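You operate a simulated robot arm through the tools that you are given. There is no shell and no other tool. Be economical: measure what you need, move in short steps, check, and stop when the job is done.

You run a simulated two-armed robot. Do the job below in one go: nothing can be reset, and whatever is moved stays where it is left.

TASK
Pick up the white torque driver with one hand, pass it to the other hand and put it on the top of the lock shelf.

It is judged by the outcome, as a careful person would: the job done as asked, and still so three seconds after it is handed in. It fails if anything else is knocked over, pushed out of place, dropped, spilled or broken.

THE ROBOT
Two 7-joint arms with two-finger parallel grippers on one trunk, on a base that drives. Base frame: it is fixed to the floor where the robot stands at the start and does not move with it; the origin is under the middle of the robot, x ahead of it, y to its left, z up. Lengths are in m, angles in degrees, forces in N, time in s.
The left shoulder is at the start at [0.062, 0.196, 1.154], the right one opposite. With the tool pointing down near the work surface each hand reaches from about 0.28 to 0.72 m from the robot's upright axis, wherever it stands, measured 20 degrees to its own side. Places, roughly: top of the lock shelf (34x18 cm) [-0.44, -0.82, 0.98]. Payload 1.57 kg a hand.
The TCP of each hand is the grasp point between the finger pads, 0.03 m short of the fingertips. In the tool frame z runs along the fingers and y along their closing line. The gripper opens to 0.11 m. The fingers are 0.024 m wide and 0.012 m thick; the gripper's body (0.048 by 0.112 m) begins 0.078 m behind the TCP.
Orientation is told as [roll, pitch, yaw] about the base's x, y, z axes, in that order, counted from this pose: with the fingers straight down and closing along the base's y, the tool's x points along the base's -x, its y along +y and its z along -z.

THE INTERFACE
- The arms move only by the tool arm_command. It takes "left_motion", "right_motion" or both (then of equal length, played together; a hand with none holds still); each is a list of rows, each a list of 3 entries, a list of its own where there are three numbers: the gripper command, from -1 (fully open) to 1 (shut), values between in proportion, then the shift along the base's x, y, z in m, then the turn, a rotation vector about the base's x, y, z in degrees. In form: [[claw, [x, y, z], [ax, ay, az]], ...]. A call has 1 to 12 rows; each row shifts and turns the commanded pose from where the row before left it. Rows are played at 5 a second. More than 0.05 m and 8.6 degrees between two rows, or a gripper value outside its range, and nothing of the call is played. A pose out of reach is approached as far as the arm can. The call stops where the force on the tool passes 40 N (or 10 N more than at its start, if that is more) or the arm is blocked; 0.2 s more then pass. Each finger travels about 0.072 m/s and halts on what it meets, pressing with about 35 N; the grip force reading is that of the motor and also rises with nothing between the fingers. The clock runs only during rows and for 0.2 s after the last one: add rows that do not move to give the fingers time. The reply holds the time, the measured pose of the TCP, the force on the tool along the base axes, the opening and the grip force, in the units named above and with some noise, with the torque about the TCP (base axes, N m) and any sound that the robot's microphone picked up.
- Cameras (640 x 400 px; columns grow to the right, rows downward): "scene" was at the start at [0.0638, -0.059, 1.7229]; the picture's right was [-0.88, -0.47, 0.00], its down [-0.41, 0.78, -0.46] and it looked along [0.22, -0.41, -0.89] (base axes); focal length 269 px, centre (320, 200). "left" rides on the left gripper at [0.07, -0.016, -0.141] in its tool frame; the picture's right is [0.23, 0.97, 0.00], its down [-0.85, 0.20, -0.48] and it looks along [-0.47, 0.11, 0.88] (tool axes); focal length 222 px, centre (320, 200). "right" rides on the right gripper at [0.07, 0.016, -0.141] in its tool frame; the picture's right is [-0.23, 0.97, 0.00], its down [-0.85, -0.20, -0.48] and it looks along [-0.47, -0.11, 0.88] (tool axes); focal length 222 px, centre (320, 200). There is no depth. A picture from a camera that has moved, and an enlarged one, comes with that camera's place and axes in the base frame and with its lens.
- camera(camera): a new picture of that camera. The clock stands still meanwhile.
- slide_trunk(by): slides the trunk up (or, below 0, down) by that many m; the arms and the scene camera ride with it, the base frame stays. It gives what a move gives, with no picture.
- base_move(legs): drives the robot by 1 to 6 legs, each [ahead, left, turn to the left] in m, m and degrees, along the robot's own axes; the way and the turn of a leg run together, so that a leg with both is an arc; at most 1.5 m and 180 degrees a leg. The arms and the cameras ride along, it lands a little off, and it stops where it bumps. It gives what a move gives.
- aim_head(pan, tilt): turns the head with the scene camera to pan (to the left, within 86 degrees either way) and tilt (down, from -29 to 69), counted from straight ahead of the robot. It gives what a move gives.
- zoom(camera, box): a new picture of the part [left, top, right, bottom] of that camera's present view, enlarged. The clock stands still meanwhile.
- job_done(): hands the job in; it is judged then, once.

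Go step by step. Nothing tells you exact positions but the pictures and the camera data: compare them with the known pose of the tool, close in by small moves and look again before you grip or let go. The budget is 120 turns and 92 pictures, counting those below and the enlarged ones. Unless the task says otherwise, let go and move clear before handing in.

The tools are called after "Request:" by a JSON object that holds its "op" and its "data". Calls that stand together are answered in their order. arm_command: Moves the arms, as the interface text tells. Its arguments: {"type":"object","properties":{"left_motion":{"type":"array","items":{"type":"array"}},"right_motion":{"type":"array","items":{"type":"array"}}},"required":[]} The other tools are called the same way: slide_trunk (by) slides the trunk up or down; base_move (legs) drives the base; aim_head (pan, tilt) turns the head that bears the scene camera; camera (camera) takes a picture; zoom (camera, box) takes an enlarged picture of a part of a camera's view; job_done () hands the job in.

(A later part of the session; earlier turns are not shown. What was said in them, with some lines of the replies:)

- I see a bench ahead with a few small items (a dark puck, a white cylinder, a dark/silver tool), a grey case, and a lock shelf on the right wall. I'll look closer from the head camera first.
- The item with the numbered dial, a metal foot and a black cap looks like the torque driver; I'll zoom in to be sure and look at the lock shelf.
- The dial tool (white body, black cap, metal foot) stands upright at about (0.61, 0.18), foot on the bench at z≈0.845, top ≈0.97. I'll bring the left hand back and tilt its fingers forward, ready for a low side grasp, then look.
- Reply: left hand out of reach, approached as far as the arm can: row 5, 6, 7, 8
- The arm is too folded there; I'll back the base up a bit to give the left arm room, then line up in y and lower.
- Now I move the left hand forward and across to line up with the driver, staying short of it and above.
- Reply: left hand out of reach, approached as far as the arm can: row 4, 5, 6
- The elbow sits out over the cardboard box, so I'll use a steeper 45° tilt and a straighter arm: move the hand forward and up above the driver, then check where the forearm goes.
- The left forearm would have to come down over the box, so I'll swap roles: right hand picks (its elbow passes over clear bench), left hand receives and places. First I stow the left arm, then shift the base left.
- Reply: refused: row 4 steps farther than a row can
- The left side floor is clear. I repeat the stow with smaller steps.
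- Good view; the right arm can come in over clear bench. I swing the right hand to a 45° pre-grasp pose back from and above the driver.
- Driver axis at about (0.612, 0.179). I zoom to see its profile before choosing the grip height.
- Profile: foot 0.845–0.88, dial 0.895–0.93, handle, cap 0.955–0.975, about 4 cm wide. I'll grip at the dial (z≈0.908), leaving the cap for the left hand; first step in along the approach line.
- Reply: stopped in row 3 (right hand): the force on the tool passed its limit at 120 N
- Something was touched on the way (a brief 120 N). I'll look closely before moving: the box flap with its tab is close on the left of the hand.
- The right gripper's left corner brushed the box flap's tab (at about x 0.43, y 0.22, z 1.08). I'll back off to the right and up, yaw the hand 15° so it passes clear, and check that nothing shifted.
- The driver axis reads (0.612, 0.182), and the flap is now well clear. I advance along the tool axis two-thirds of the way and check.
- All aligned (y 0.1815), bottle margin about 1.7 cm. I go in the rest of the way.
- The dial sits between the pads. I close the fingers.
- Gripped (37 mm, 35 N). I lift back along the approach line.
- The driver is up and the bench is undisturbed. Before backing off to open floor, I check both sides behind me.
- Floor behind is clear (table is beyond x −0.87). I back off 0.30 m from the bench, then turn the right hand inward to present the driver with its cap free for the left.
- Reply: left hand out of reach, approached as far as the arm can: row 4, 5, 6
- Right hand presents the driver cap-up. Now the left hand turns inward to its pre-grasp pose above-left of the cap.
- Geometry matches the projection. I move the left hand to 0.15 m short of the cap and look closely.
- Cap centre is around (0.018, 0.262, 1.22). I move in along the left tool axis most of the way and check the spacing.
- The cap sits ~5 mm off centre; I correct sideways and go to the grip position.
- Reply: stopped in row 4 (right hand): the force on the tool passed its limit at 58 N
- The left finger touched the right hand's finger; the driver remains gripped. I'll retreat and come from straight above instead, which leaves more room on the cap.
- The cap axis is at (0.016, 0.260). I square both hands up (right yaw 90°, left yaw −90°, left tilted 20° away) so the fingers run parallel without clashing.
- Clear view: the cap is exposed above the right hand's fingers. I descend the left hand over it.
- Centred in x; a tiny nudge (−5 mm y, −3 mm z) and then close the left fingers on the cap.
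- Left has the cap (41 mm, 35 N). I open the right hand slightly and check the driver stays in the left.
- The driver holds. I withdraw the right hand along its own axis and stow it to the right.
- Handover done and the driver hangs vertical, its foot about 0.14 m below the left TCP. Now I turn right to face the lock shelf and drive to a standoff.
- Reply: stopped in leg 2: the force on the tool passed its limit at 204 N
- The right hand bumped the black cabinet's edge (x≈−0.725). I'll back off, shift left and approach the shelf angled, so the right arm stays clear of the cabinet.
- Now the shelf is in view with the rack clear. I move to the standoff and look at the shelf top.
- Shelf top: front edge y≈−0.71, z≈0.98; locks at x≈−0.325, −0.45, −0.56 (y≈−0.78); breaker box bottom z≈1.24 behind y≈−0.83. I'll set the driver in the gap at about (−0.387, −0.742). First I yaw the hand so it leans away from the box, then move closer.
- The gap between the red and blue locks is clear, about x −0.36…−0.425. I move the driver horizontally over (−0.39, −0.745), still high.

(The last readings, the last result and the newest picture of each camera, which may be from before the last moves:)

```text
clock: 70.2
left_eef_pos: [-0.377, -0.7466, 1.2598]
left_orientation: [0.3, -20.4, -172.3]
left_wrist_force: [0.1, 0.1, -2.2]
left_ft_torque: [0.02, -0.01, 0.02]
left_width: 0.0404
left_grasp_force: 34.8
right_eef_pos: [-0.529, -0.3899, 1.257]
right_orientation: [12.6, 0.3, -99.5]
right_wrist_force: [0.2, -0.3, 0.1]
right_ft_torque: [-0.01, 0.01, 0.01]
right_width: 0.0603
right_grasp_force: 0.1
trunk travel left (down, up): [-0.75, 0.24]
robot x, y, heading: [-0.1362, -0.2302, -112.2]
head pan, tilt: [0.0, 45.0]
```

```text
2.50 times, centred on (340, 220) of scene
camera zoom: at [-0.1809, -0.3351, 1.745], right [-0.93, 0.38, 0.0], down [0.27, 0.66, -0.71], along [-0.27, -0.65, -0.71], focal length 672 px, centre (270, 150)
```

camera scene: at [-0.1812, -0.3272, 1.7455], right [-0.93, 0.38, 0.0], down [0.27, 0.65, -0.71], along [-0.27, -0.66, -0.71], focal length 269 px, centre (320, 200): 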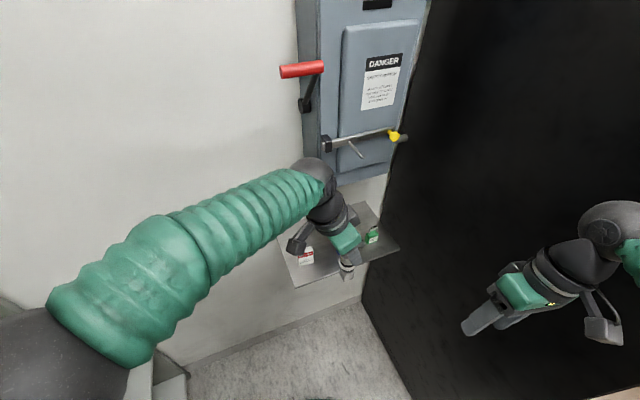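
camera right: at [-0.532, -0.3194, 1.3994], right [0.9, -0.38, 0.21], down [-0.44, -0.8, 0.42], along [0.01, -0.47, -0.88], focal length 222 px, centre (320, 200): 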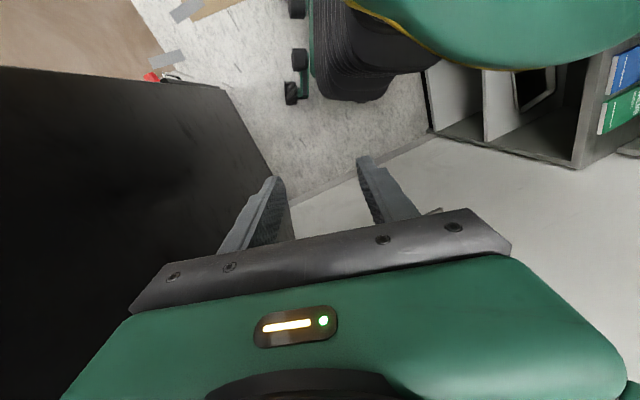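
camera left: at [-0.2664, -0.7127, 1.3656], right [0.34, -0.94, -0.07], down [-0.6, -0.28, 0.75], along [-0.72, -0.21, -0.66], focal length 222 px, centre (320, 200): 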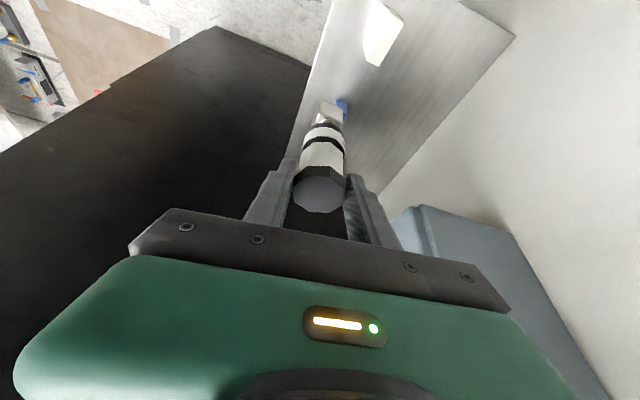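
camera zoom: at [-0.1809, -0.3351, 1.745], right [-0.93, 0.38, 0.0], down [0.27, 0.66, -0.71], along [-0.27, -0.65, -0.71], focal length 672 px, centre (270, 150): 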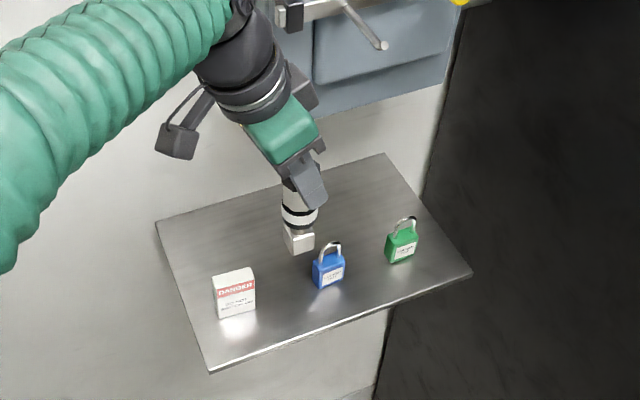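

Superb view: the spot between the red tag box and the blue lock is clear, and the foot height (≈1.12) agrees. I nudge to centre and descend 0.10 m.

Request:
{"op": "arm_command", "data": {"left_motion": [[1, [0.005, -0.004, -0.03], [0, 0, 0]], [1, [0, 0, -0.035], [0, 0, 0]], [1, [0, 0, -0.035], [0, 0, 0]], [1, [0, 0, 0], [0, 0, 0]]]}}

Request:
{"op": "zoom", "data": {"camera": "scene", "box": [270, 180, 410, 300]}}

Request:
{"op": "zoom", "data": {"camera": "left", "box": [240, 60, 420, 220]}}

```text
clock: 71.2
left_eef_pos: [-0.3739, -0.7507, 1.1583]
left_orientation: [0.3, -20.4, -172.4]
left_wrist_force: [-0.1, -0.3, -2.1]
left_ft_torque: [-0.01, -0.03, 0.02]
left_width: 0.0409
left_grasp_force: 34.9
right_eef_pos: [-0.5298, -0.3901, 1.2582]
right_orientation: [12.6, 0.3, -99.4]
right_wrist_force: [-0.5, -0.2, -0.3]
right_ft_torque: [0.0, -0.01, 0.01]
right_width: 0.0605
right_grasp_force: 0.2
trunk travel left (down, up): [-0.75, 0.24]
robot x, y, heading: [-0.1342, -0.2307, -112.2]
head pan, tilt: [0.0, 45.0]
```

```text
3.33 times, centred on (340, 240) of scene
camera zoom: at [-0.1807, -0.3349, 1.745], right [-0.93, 0.38, 0.0], down [0.27, 0.66, -0.71], along [-0.27, -0.65, -0.71], focal length 896 px, centre (253, 67)
```

zoom: 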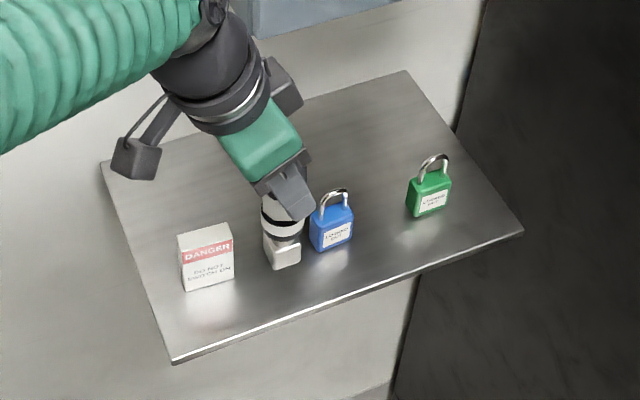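

```text
2.50 times, centred on (330, 140) of left
camera zoom: at [-0.2624, -0.7185, 1.2643], right [0.34, -0.94, -0.07], down [-0.6, -0.28, 0.75], along [-0.72, -0.21, -0.66], focal length 555 px, centre (295, 350)
```

zoom: 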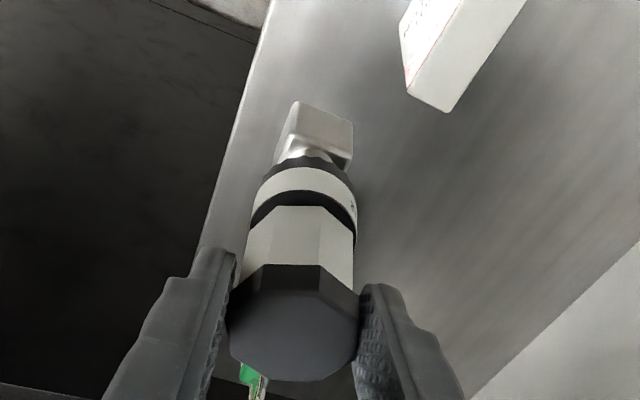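

Clearances look good with the foot about 4 cm above the shelf or less. I lower in small steps, watching the force.

Request:
{"op": "arm_command", "data": {"left_motion": [[1, [0, 0, -0.006], [0, 0, 0]], [1, [0, 0, -0.006], [0, 0, 0]], [1, [0, 0, -0.006], [0, 0, 0]], [1, [0, 0, 0], [0, 0, 0]]]}}

Request:
{"op": "zoom", "data": {"camera": "scene", "box": [300, 220, 380, 280]}}

```text
clock: 72.2
left_eef_pos: [-0.3733, -0.7527, 1.1406]
left_orientation: [0.3, -20.6, -172.4]
left_wrist_force: [-0.5, -0.3, -1.9]
left_ft_torque: [0.0, -0.04, 0.0]
left_width: 0.0406
left_grasp_force: 35.1
right_eef_pos: [-0.5307, -0.3903, 1.2572]
right_orientation: [12.6, 0.3, -99.6]
right_wrist_force: [-0.6, 0.0, 0.8]
right_ft_torque: [0.02, 0.01, -0.03]
right_width: 0.0607
right_grasp_force: 0.0
trunk travel left (down, up): [-0.75, 0.24]
robot x, y, heading: [-0.1407, -0.2268, -112.2]
head pan, tilt: [0.0, 45.0]
```

```text
6.67 times, centred on (340, 250) of scene
camera zoom: at [-0.1808, -0.3349, 1.745], right [-0.93, 0.38, 0.0], down [0.27, 0.66, -0.71], along [-0.27, -0.65, -0.71], focal length 1793 px, centre (187, -133)
```

zoom: 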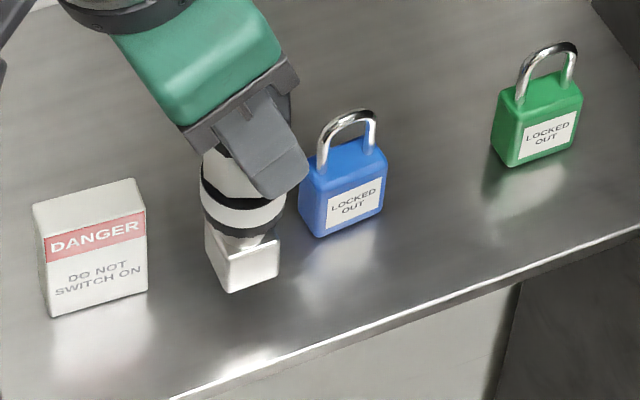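

The foot is about 2 cm above the shelf by its reflection. I keep lowering gently.

Request:
{"op": "arm_command", "data": {"left_motion": [[1, [0, 0, -0.005], [0, 0, 0]], [1, [0, 0, -0.005], [0, 0, 0]], [1, [0, 0, -0.003], [0, 0, 0]], [1, [0, 0, 0], [0, 0, 0]]]}}

Request:
{"op": "zoom", "data": {"camera": "scene", "box": [300, 220, 380, 280]}}

```text
clock: 73.2
left_eef_pos: [-0.3731, -0.7526, 1.1285]
left_orientation: [0.3, -20.5, -172.3]
left_wrist_force: [0.0, 0.2, -2.2]
left_ft_torque: [0.01, 0.0, 0.03]
left_width: 0.0409
left_grasp_force: 34.9
right_eef_pos: [-0.528, -0.39, 1.2584]
right_orientation: [12.5, 0.3, -99.5]
right_wrist_force: [0.4, -0.3, -0.1]
right_ft_torque: [0.03, -0.01, 0.02]
right_width: 0.0608
right_grasp_force: 0.0
trunk travel left (down, up): [-0.75, 0.24]
robot x, y, heading: [-0.1374, -0.2291, -112.2]
head pan, tilt: [0.0, 45.0]
```

```text
6.67 times, centred on (340, 250) of scene
camera zoom: at [-0.1807, -0.3349, 1.745], right [-0.93, 0.38, 0.0], down [0.27, 0.66, -0.71], along [-0.27, -0.65, -0.71], focal length 1793 px, centre (187, -133)
```

zoom: 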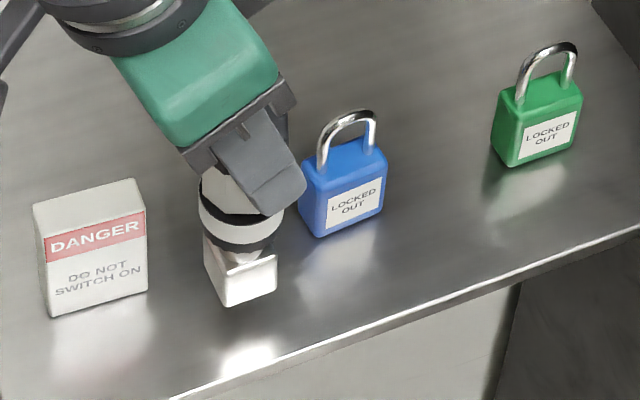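

Nearly there. Continuing in 3 mm steps.

Request:
{"op": "arm_command", "data": {"left_motion": [[1, [0, 0, -0.003], [0, 0, 0]], [1, [0, 0, -0.003], [0, 0, 0]], [1, [0, 0, -0.002], [0, 0, 0]], [1, [0, 0, 0], [0, 0, 0]]]}}

Request:
{"op": "zoom", "data": {"camera": "scene", "box": [300, 220, 380, 280]}}

```text
clock: 74.2
left_eef_pos: [-0.3741, -0.7521, 1.1201]
left_orientation: [0.4, -20.5, -172.3]
left_wrist_force: [-0.5, -0.8, -1.7]
left_ft_torque: [-0.01, 0.03, 0.01]
left_width: 0.0406
left_grasp_force: 35.3
right_eef_pos: [-0.5286, -0.3901, 1.2588]
right_orientation: [12.6, 0.3, -99.4]
right_wrist_force: [0.2, 0.6, 0.1]
right_ft_torque: [0.0, 0.02, 0.01]
right_width: 0.0605
right_grasp_force: 0.1
trunk travel left (down, up): [-0.75, 0.24]
robot x, y, heading: [-0.1377, -0.2274, -112.4]
head pan, tilt: [0.0, 45.0]
```

```text
6.67 times, centred on (340, 250) of scene
camera zoom: at [-0.1807, -0.3349, 1.745], right [-0.93, 0.38, 0.0], down [0.27, 0.66, -0.71], along [-0.27, -0.65, -0.71], focal length 1793 px, centre (187, -133)
```

zoom: 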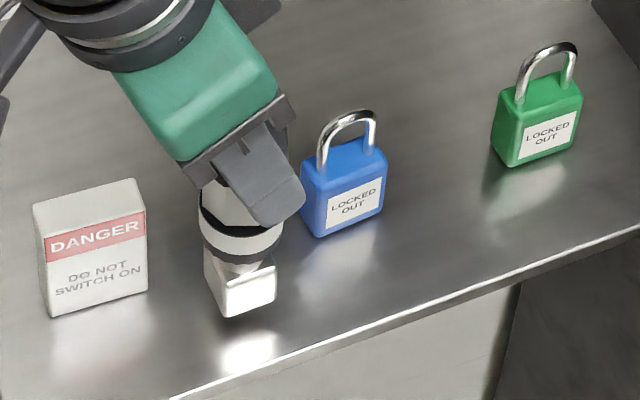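

About 5–6 mm remain. Two-millimetre steps now.

Request:
{"op": "arm_command", "data": {"left_motion": [[1, [0, 0, -0.002], [0, 0, 0]], [1, [0, 0, -0.002], [0, 0, 0]], [1, [0, 0, 0], [0, 0, 0]]]}}

Request:
{"op": "zoom", "data": {"camera": "scene", "box": [310, 235, 350, 265]}}

```text
clock: 75.0
left_eef_pos: [-0.3733, -0.7518, 1.1149]
left_orientation: [0.4, -20.5, -172.3]
left_wrist_force: [0.7, 0.8, -2.0]
left_ft_torque: [0.01, -0.03, -0.02]
left_width: 0.0405
left_grasp_force: 35.3
right_eef_pos: [-0.5301, -0.3903, 1.2576]
right_orientation: [12.6, 0.3, -99.4]
right_wrist_force: [0.1, 0.6, -0.3]
right_ft_torque: [0.0, -0.03, -0.01]
right_width: 0.0606
right_grasp_force: 0.1
trunk travel left (down, up): [-0.75, 0.24]
robot x, y, heading: [-0.1374, -0.2264, -112.0]
head pan, tilt: [0.0, 45.0]
```

```text
13.33 times, centred on (330, 250) of scene
camera zoom: at [-0.1807, -0.3349, 1.745], right [-0.93, 0.38, 0.0], down [0.27, 0.66, -0.71], along [-0.27, -0.65, -0.71], focal length 3585 px, centre (187, -467)
```

zoom: 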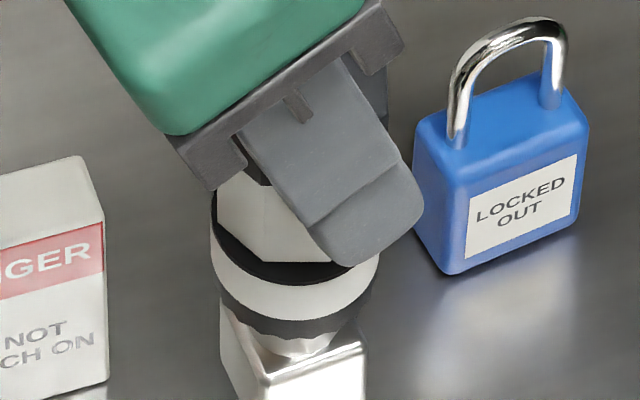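

Request:
{"op": "arm_command", "data": {"left_motion": [[1, [0, 0, -0.002], [0, 0, 0]], [1, [0, 0, 0], [0, 0, 0]]]}}

Request:
{"op": "zoom", "data": {"camera": "scene", "box": [310, 245, 350, 275]}}

```text
clock: 75.7
left_eef_pos: [-0.3721, -0.7521, 1.1144]
left_orientation: [0.3, -20.5, -172.2]
left_wrist_force: [-0.2, 0.2, -3.5]
left_ft_torque: [0.0, -0.04, 0.02]
left_width: 0.0406
left_grasp_force: 35.3
right_eef_pos: [-0.5299, -0.3894, 1.2574]
right_orientation: [12.7, 0.3, -99.5]
right_wrist_force: [-0.5, 0.1, 0.0]
right_ft_torque: [-0.02, 0.01, 0.01]
right_width: 0.0605
right_grasp_force: 0.0
trunk travel left (down, up): [-0.75, 0.24]
robot x, y, heading: [-0.139, -0.2315, -112.1]
head pan, tilt: [0.0, 45.0]
```

```text
13.33 times, centred on (330, 260) of scene
camera zoom: at [-0.1807, -0.3349, 1.745], right [-0.93, 0.38, 0.0], down [0.27, 0.66, -0.71], along [-0.27, -0.65, -0.71], focal length 3585 px, centre (187, -600)
```

zoom: 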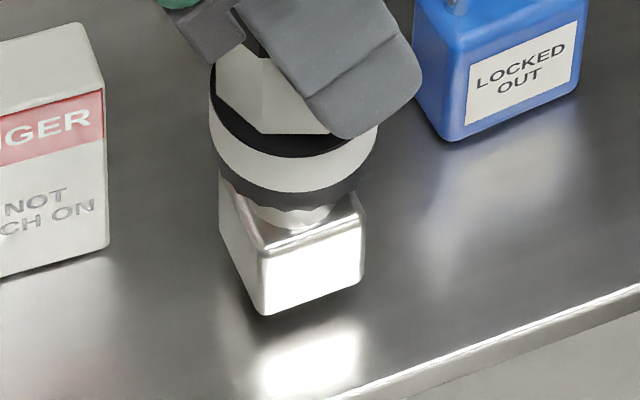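

Still no contact (force −2 to −3 N is just the weight). Two more small steps.

Request:
{"op": "arm_command", "data": {"left_motion": [[1, [0, 0, -0.0015], [0, 0, 0]], [1, [0, 0, -0.0015], [0, 0, 0]], [1, [0, 0, 0], [0, 0, 0]]]}}

Request:
{"op": "zoom", "data": {"camera": "scene", "box": [310, 245, 350, 275]}}

```text
clock: 76.5
left_eef_pos: [-0.3732, -0.7527, 1.1102]
left_orientation: [0.3, -20.5, -172.2]
left_wrist_force: [-0.1, 0.1, -3.6]
left_ft_torque: [-0.02, -0.01, -0.01]
left_width: 0.0408
left_grasp_force: 35.3
right_eef_pos: [-0.5294, -0.3896, 1.2582]
right_orientation: [12.6, 0.3, -99.5]
right_wrist_force: [-0.9, 0.3, -0.1]
right_ft_torque: [0.04, 0.0, 0.02]
right_width: 0.0604
right_grasp_force: 0.1
trunk travel left (down, up): [-0.75, 0.24]
robot x, y, heading: [-0.1369, -0.226, -112.1]
head pan, tilt: [0.0, 45.0]
```

```text
13.33 times, centred on (330, 260) of scene
camera zoom: at [-0.1807, -0.3349, 1.745], right [-0.93, 0.38, 0.0], down [0.27, 0.66, -0.71], along [-0.27, -0.65, -0.71], focal length 3585 px, centre (187, -600)
```

zoom: 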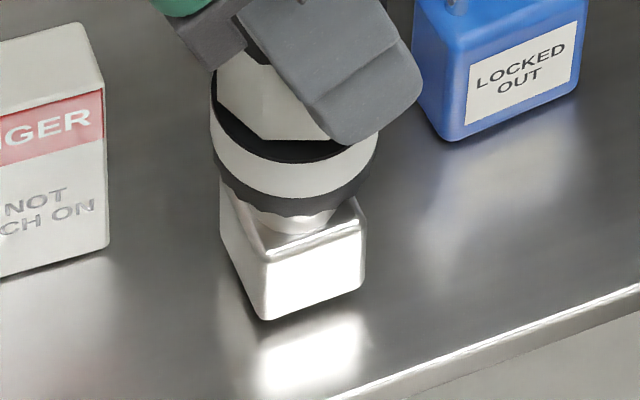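

Request:
{"op": "arm_command", "data": {"left_motion": [[1, [0, 0, -0.0015], [0, 0, 0]], [1, [0, 0, -0.0015], [0, 0, 0]], [1, [0, 0, 0], [0, 0, 0]]]}}

Request:
{"op": "zoom", "data": {"camera": "scene", "box": [310, 245, 350, 275]}}

```text
clock: 77.2
left_eef_pos: [-0.3734, -0.752, 1.1076]
left_orientation: [0.3, -20.5, -172.3]
left_wrist_force: [-0.2, -0.5, -0.5]
left_ft_torque: [-0.03, -0.01, -0.02]
left_width: 0.0404
left_grasp_force: 35.0
right_eef_pos: [-0.5293, -0.3895, 1.2569]
right_orientation: [12.6, 0.3, -99.5]
right_wrist_force: [0.3, -0.3, 0.5]
right_ft_torque: [-0.02, 0.0, 0.0]
right_width: 0.0603
right_grasp_force: 0.0
trunk travel left (down, up): [-0.75, 0.24]
robot x, y, heading: [-0.1351, -0.2281, -112.4]
head pan, tilt: [0.0, 45.0]
```

```text
13.33 times, centred on (330, 260) of scene
camera zoom: at [-0.1807, -0.3349, 1.745], right [-0.93, 0.38, 0.0], down [0.27, 0.66, -0.71], along [-0.27, -0.65, -0.71], focal length 3585 px, centre (187, -600)
```

zoom: 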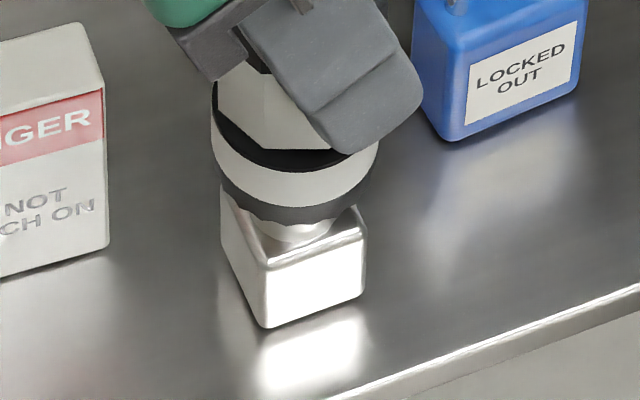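

The force has dropped, hinting at first contact. One more small step to confirm.

Request:
{"op": "arm_command", "data": {"left_motion": [[1, [0, 0, -0.0015], [0, 0, 0]], [1, [0, 0, 0], [0, 0, 0]], [1, [0, 0, 0], [0, 0, 0]]]}}

```text
clock: 78.0
left_eef_pos: [-0.3738, -0.7524, 1.1072]
left_orientation: [0.3, -20.5, -172.4]
left_wrist_force: [-0.3, 0.1, -2.8]
left_ft_torque: [0.0, -0.01, 0.03]
left_width: 0.041
left_grasp_force: 34.9
right_eef_pos: [-0.5296, -0.3892, 1.2578]
right_orientation: [12.7, 0.4, -99.5]
right_wrist_force: [-0.4, -0.5, -0.5]
right_ft_torque: [0.0, -0.01, -0.01]
right_width: 0.0605
right_grasp_force: 0.0
trunk travel left (down, up): [-0.75, 0.24]
robot x, y, heading: [-0.1363, -0.2269, -112.5]
head pan, tilt: [0.0, 45.0]
```

Not yet touching (still −2.8 N of weight). I continue in 1.5 mm steps.

Request:
{"op": "arm_command", "data": {"left_motion": [[1, [0, 0, -0.0015], [0, 0, 0]], [1, [0, 0, 0], [0, 0, 0]], [1, [0, 0, 0], [0, 0, 0]]]}}

Request:
{"op": "arm_command", "data": {"left_motion": [[1, [0, 0, 0], [0, 0, 0]]]}}

Request:
{"op": "zoom", "data": {"camera": "scene", "box": [310, 245, 350, 275]}}

```text
clock: 78.8
left_eef_pos: [-0.3725, -0.7525, 1.1074]
left_orientation: [0.4, -20.4, -172.2]
left_wrist_force: [0.1, -0.9, 2.0]
left_ft_torque: [0.04, -0.01, 0.02]
left_width: 0.0407
left_grasp_force: 35.2
right_eef_pos: [-0.5292, -0.3891, 1.258]
right_orientation: [12.5, 0.3, -99.5]
right_wrist_force: [0.2, -0.3, 0.0]
right_ft_torque: [-0.02, 0.02, 0.0]
right_width: 0.0605
right_grasp_force: 0.0
trunk travel left (down, up): [-0.75, 0.24]
robot x, y, heading: [-0.135, -0.2285, -112.3]
head pan, tilt: [0.0, 45.0]
```

```text
clock: 79.2
left_eef_pos: [-0.3724, -0.7522, 1.1055]
left_orientation: [0.2, -20.4, -172.2]
left_wrist_force: [-0.9, -1.4, 3.7]
left_ft_torque: [-0.04, -0.01, -0.02]
left_width: 0.0408
left_grasp_force: 34.9
right_eef_pos: [-0.5298, -0.39, 1.2568]
right_orientation: [12.6, 0.3, -99.5]
right_wrist_force: [-0.1, -0.2, 1.1]
right_ft_torque: [0.01, 0.0, 0.01]
right_width: 0.0605
right_grasp_force: 0.0
trunk travel left (down, up): [-0.75, 0.24]
robot x, y, heading: [-0.1365, -0.2286, -112.5]
head pan, tilt: [0.0, 45.0]
```

```text
13.33 times, centred on (330, 260) of scene
camera zoom: at [-0.1803, -0.334, 1.7451], right [-0.93, 0.38, 0.0], down [0.27, 0.66, -0.71], along [-0.27, -0.65, -0.71], focal length 3585 px, centre (187, -600)
```

zoom: 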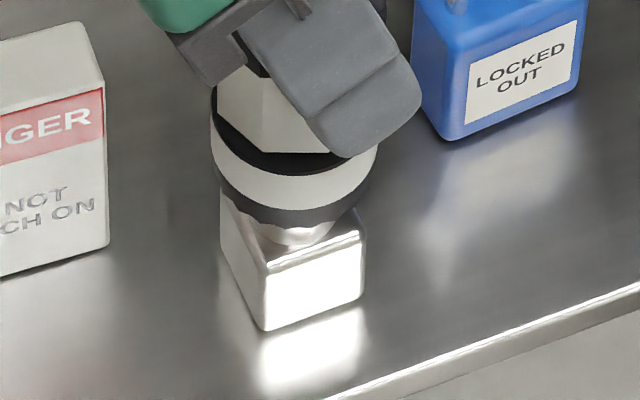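

Contact confirmed (+3.7 N, foot meeting its reflection). I open gently.

Request:
{"op": "arm_command", "data": {"left_motion": [[0.3, [0, 0, 0], [0, 0, 0]], [0.23, [0, 0, 0], [0, 0, 0]], [0.2, [0, 0, 0], [0, 0, 0]], [0.15, [0, 0, 0], [0, 0, 0]], [0.1, [0, 0, 0], [0, 0, 0]], [0, [0, 0, 0], [0, 0, 0]], [0, [0, 0, 0], [0, 0, 0]]]}}

Request:
{"op": "zoom", "data": {"camera": "scene", "box": [290, 215, 370, 275]}}

Request:
{"op": "zoom", "data": {"camera": "left", "box": [240, 60, 420, 220]}}

```text
clock: 80.8
left_eef_pos: [-0.3727, -0.7526, 1.1055]
left_orientation: [0.3, -20.5, -172.3]
left_wrist_force: [-0.5, -0.2, -0.9]
left_ft_torque: [0.03, -0.02, 0.01]
left_width: 0.0549
left_grasp_force: 0.1
right_eef_pos: [-0.5295, -0.3902, 1.2583]
right_orientation: [12.6, 0.2, -99.5]
right_wrist_force: [0.4, 0.2, 0.3]
right_ft_torque: [0.0, -0.02, -0.02]
right_width: 0.0604
right_grasp_force: 0.0
trunk travel left (down, up): [-0.75, 0.24]
robot x, y, heading: [-0.1372, -0.2276, -112.4]
head pan, tilt: [0.0, 45.0]
```

```text
6.67 times, centred on (330, 245) of scene
camera zoom: at [-0.1805, -0.3344, 1.7451], right [-0.93, 0.38, 0.0], down [0.27, 0.66, -0.71], along [-0.27, -0.65, -0.71], focal length 1793 px, centre (253, -100)
```

zoom: 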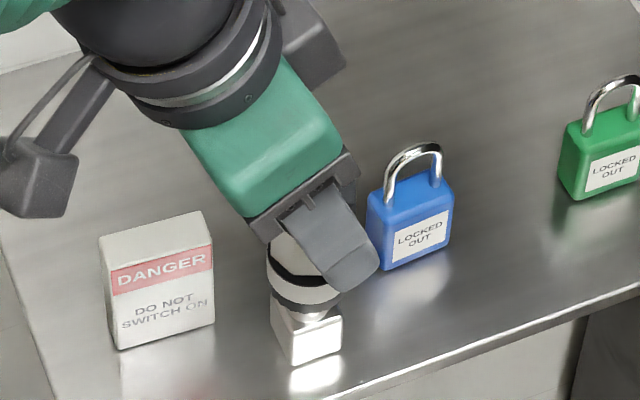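

```text
2.50 times, centred on (330, 140) of left
camera zoom: at [-0.2613, -0.7191, 1.2117], right [0.34, -0.94, -0.07], down [-0.6, -0.28, 0.75], along [-0.72, -0.21, -0.66], focal length 555 px, centre (295, 350)
```

zoom: 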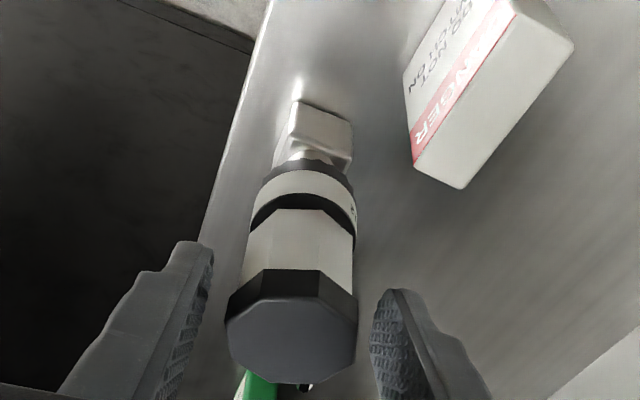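

The driver stands upright on its own. I open a bit more and withdraw along the tool axis.

Request:
{"op": "arm_command", "data": {"left_motion": [[-0.2, [0, 0, 0], [0, 0, 0]], [-0.2, [0, 0, 0], [0, 0, 0]], [-0.2, [0.005, 0.001, 0.014], [0, 0, 0]], [-0.2, [0.009, 0.001, 0.025], [0, 0, 0]], [-0.2, [0.011, 0.002, 0.03], [0, 0, 0]], [-0.2, [0.011, 0.01, 0.035], [0, 0, 0]], [-0.2, [0.01, 0.02, 0.03], [0, 0, 0]], [-0.2, [0.01, 0.04, 0.01], [0, 0, 0]], [-0.2, [0, 0.045, 0], [0, 0, 0]], [-0.2, [0, 0.045, 0], [0, 0, 0]], [-0.2, [0, 0, 0], [0, 0, 0]]]}}

Request:
{"op": "zoom", "data": {"camera": "scene", "box": [250, 170, 410, 290]}}

```text
clock: 83.2
left_eef_pos: [-0.3159, -0.5894, 1.2494]
left_orientation: [0.3, -20.5, -172.3]
left_wrist_force: [-0.1, 0.0, -0.8]
left_ft_torque: [0.02, 0.01, 0.0]
left_width: 0.0657
left_grasp_force: 0.2
right_eef_pos: [-0.5296, -0.39, 1.2563]
right_orientation: [12.7, 0.4, -99.6]
right_wrist_force: [0.3, 0.1, -0.4]
right_ft_torque: [-0.01, -0.01, 0.01]
right_width: 0.0607
right_grasp_force: 0.0
trunk travel left (down, up): [-0.75, 0.24]
robot x, y, heading: [-0.1312, -0.2284, -112.3]
head pan, tilt: [0.0, 45.0]
```

```text
3.33 times, centred on (330, 230) of scene
camera zoom: at [-0.1805, -0.3337, 1.7451], right [-0.93, 0.38, 0.0], down [0.27, 0.66, -0.71], along [-0.27, -0.65, -0.71], focal length 896 px, centre (287, 100)
```

zoom: 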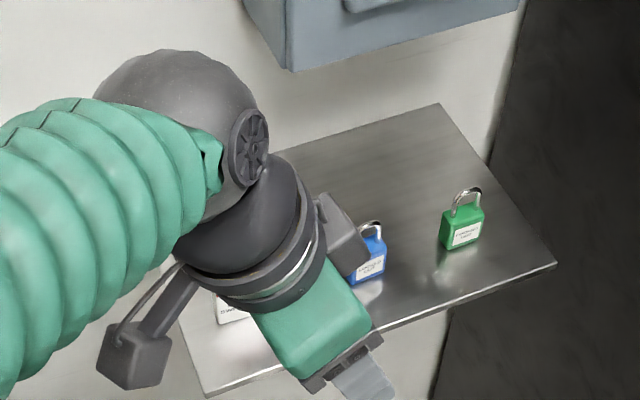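

The hand is clear but hides the driver from the head; the left camera should show it, and I'll drive back a little for a final check.

Request:
{"op": "base_move", "data": {"legs": [[-0.25, 0, 0]]}}

Request:
{"op": "camera", "data": {"camera": "left"}}

Request:
{"op": "camera", "data": {"camera": "scene"}}

```text
clock: 85.1
left_eef_pos: [-0.2197, -0.3568, 1.2488]
left_orientation: [0.0, -20.3, -172.3]
left_wrist_force: [0.5, -0.1, -0.5]
left_ft_torque: [0.04, -0.03, 0.03]
left_width: 0.0658
left_grasp_force: 0.1
right_eef_pos: [-0.4326, -0.1558, 1.258]
right_orientation: [12.6, 0.5, -99.5]
right_wrist_force: [0.4, 0.4, 0.1]
right_ft_torque: [0.0, 0.03, 0.02]
right_width: 0.0607
right_grasp_force: 0.0
trunk travel left (down, up): [-0.75, 0.24]
robot x, y, heading: [-0.0394, 0.0079, -112.4]
head pan, tilt: [0.0, 45.0]
```

```text
12 pictures are left
camera left: at [-0.1091, -0.323, 1.3555], right [0.34, -0.94, -0.08], down [-0.6, -0.28, 0.75], along [-0.72, -0.21, -0.66], focal length 222 px, centre (320, 200)
```

left: 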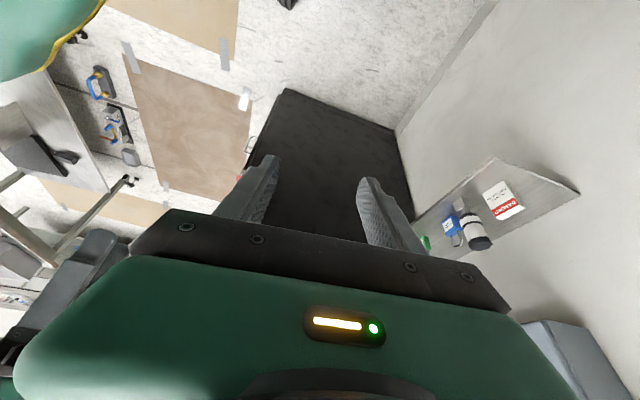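

```text
11 pictures are left
camera scene: at [-0.0848, -0.1012, 1.7448], right [-0.93, 0.38, 0.0], down [0.27, 0.66, -0.7], along [-0.27, -0.65, -0.71], focal length 269 px, centre (320, 200)
```

scene: 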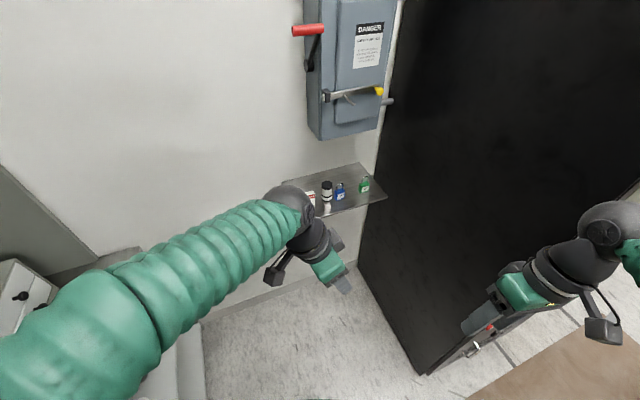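

The driver stands upright on the lock shelf between the tag box and the blue lock, with nothing else moved there and both hands clear. I hand in.

Request:
{"op": "job_done", "data": {}}

```text
The job is handed in.
```

The white torque driver is standing upright on top of the lock shelf, between the "DANGER" tag box and the blue padlock. I picked it up with the right hand and passed it to the left, which set it down.

There were three unplanned contacts on the way:
- **Cardboard box:** the right gripper brushed its flap, at 120 N. The box looked in place afterwards, but I could not measure its position exactly.
- **Handover:** the two hands' fingers touched briefly, at 58 N. The driver stayed gripped.
- **Black equipment rack:** while driving, the right hand bumped the rack's edge or a handle on its front, at 204 N. The rack looked undamaged afterwards.
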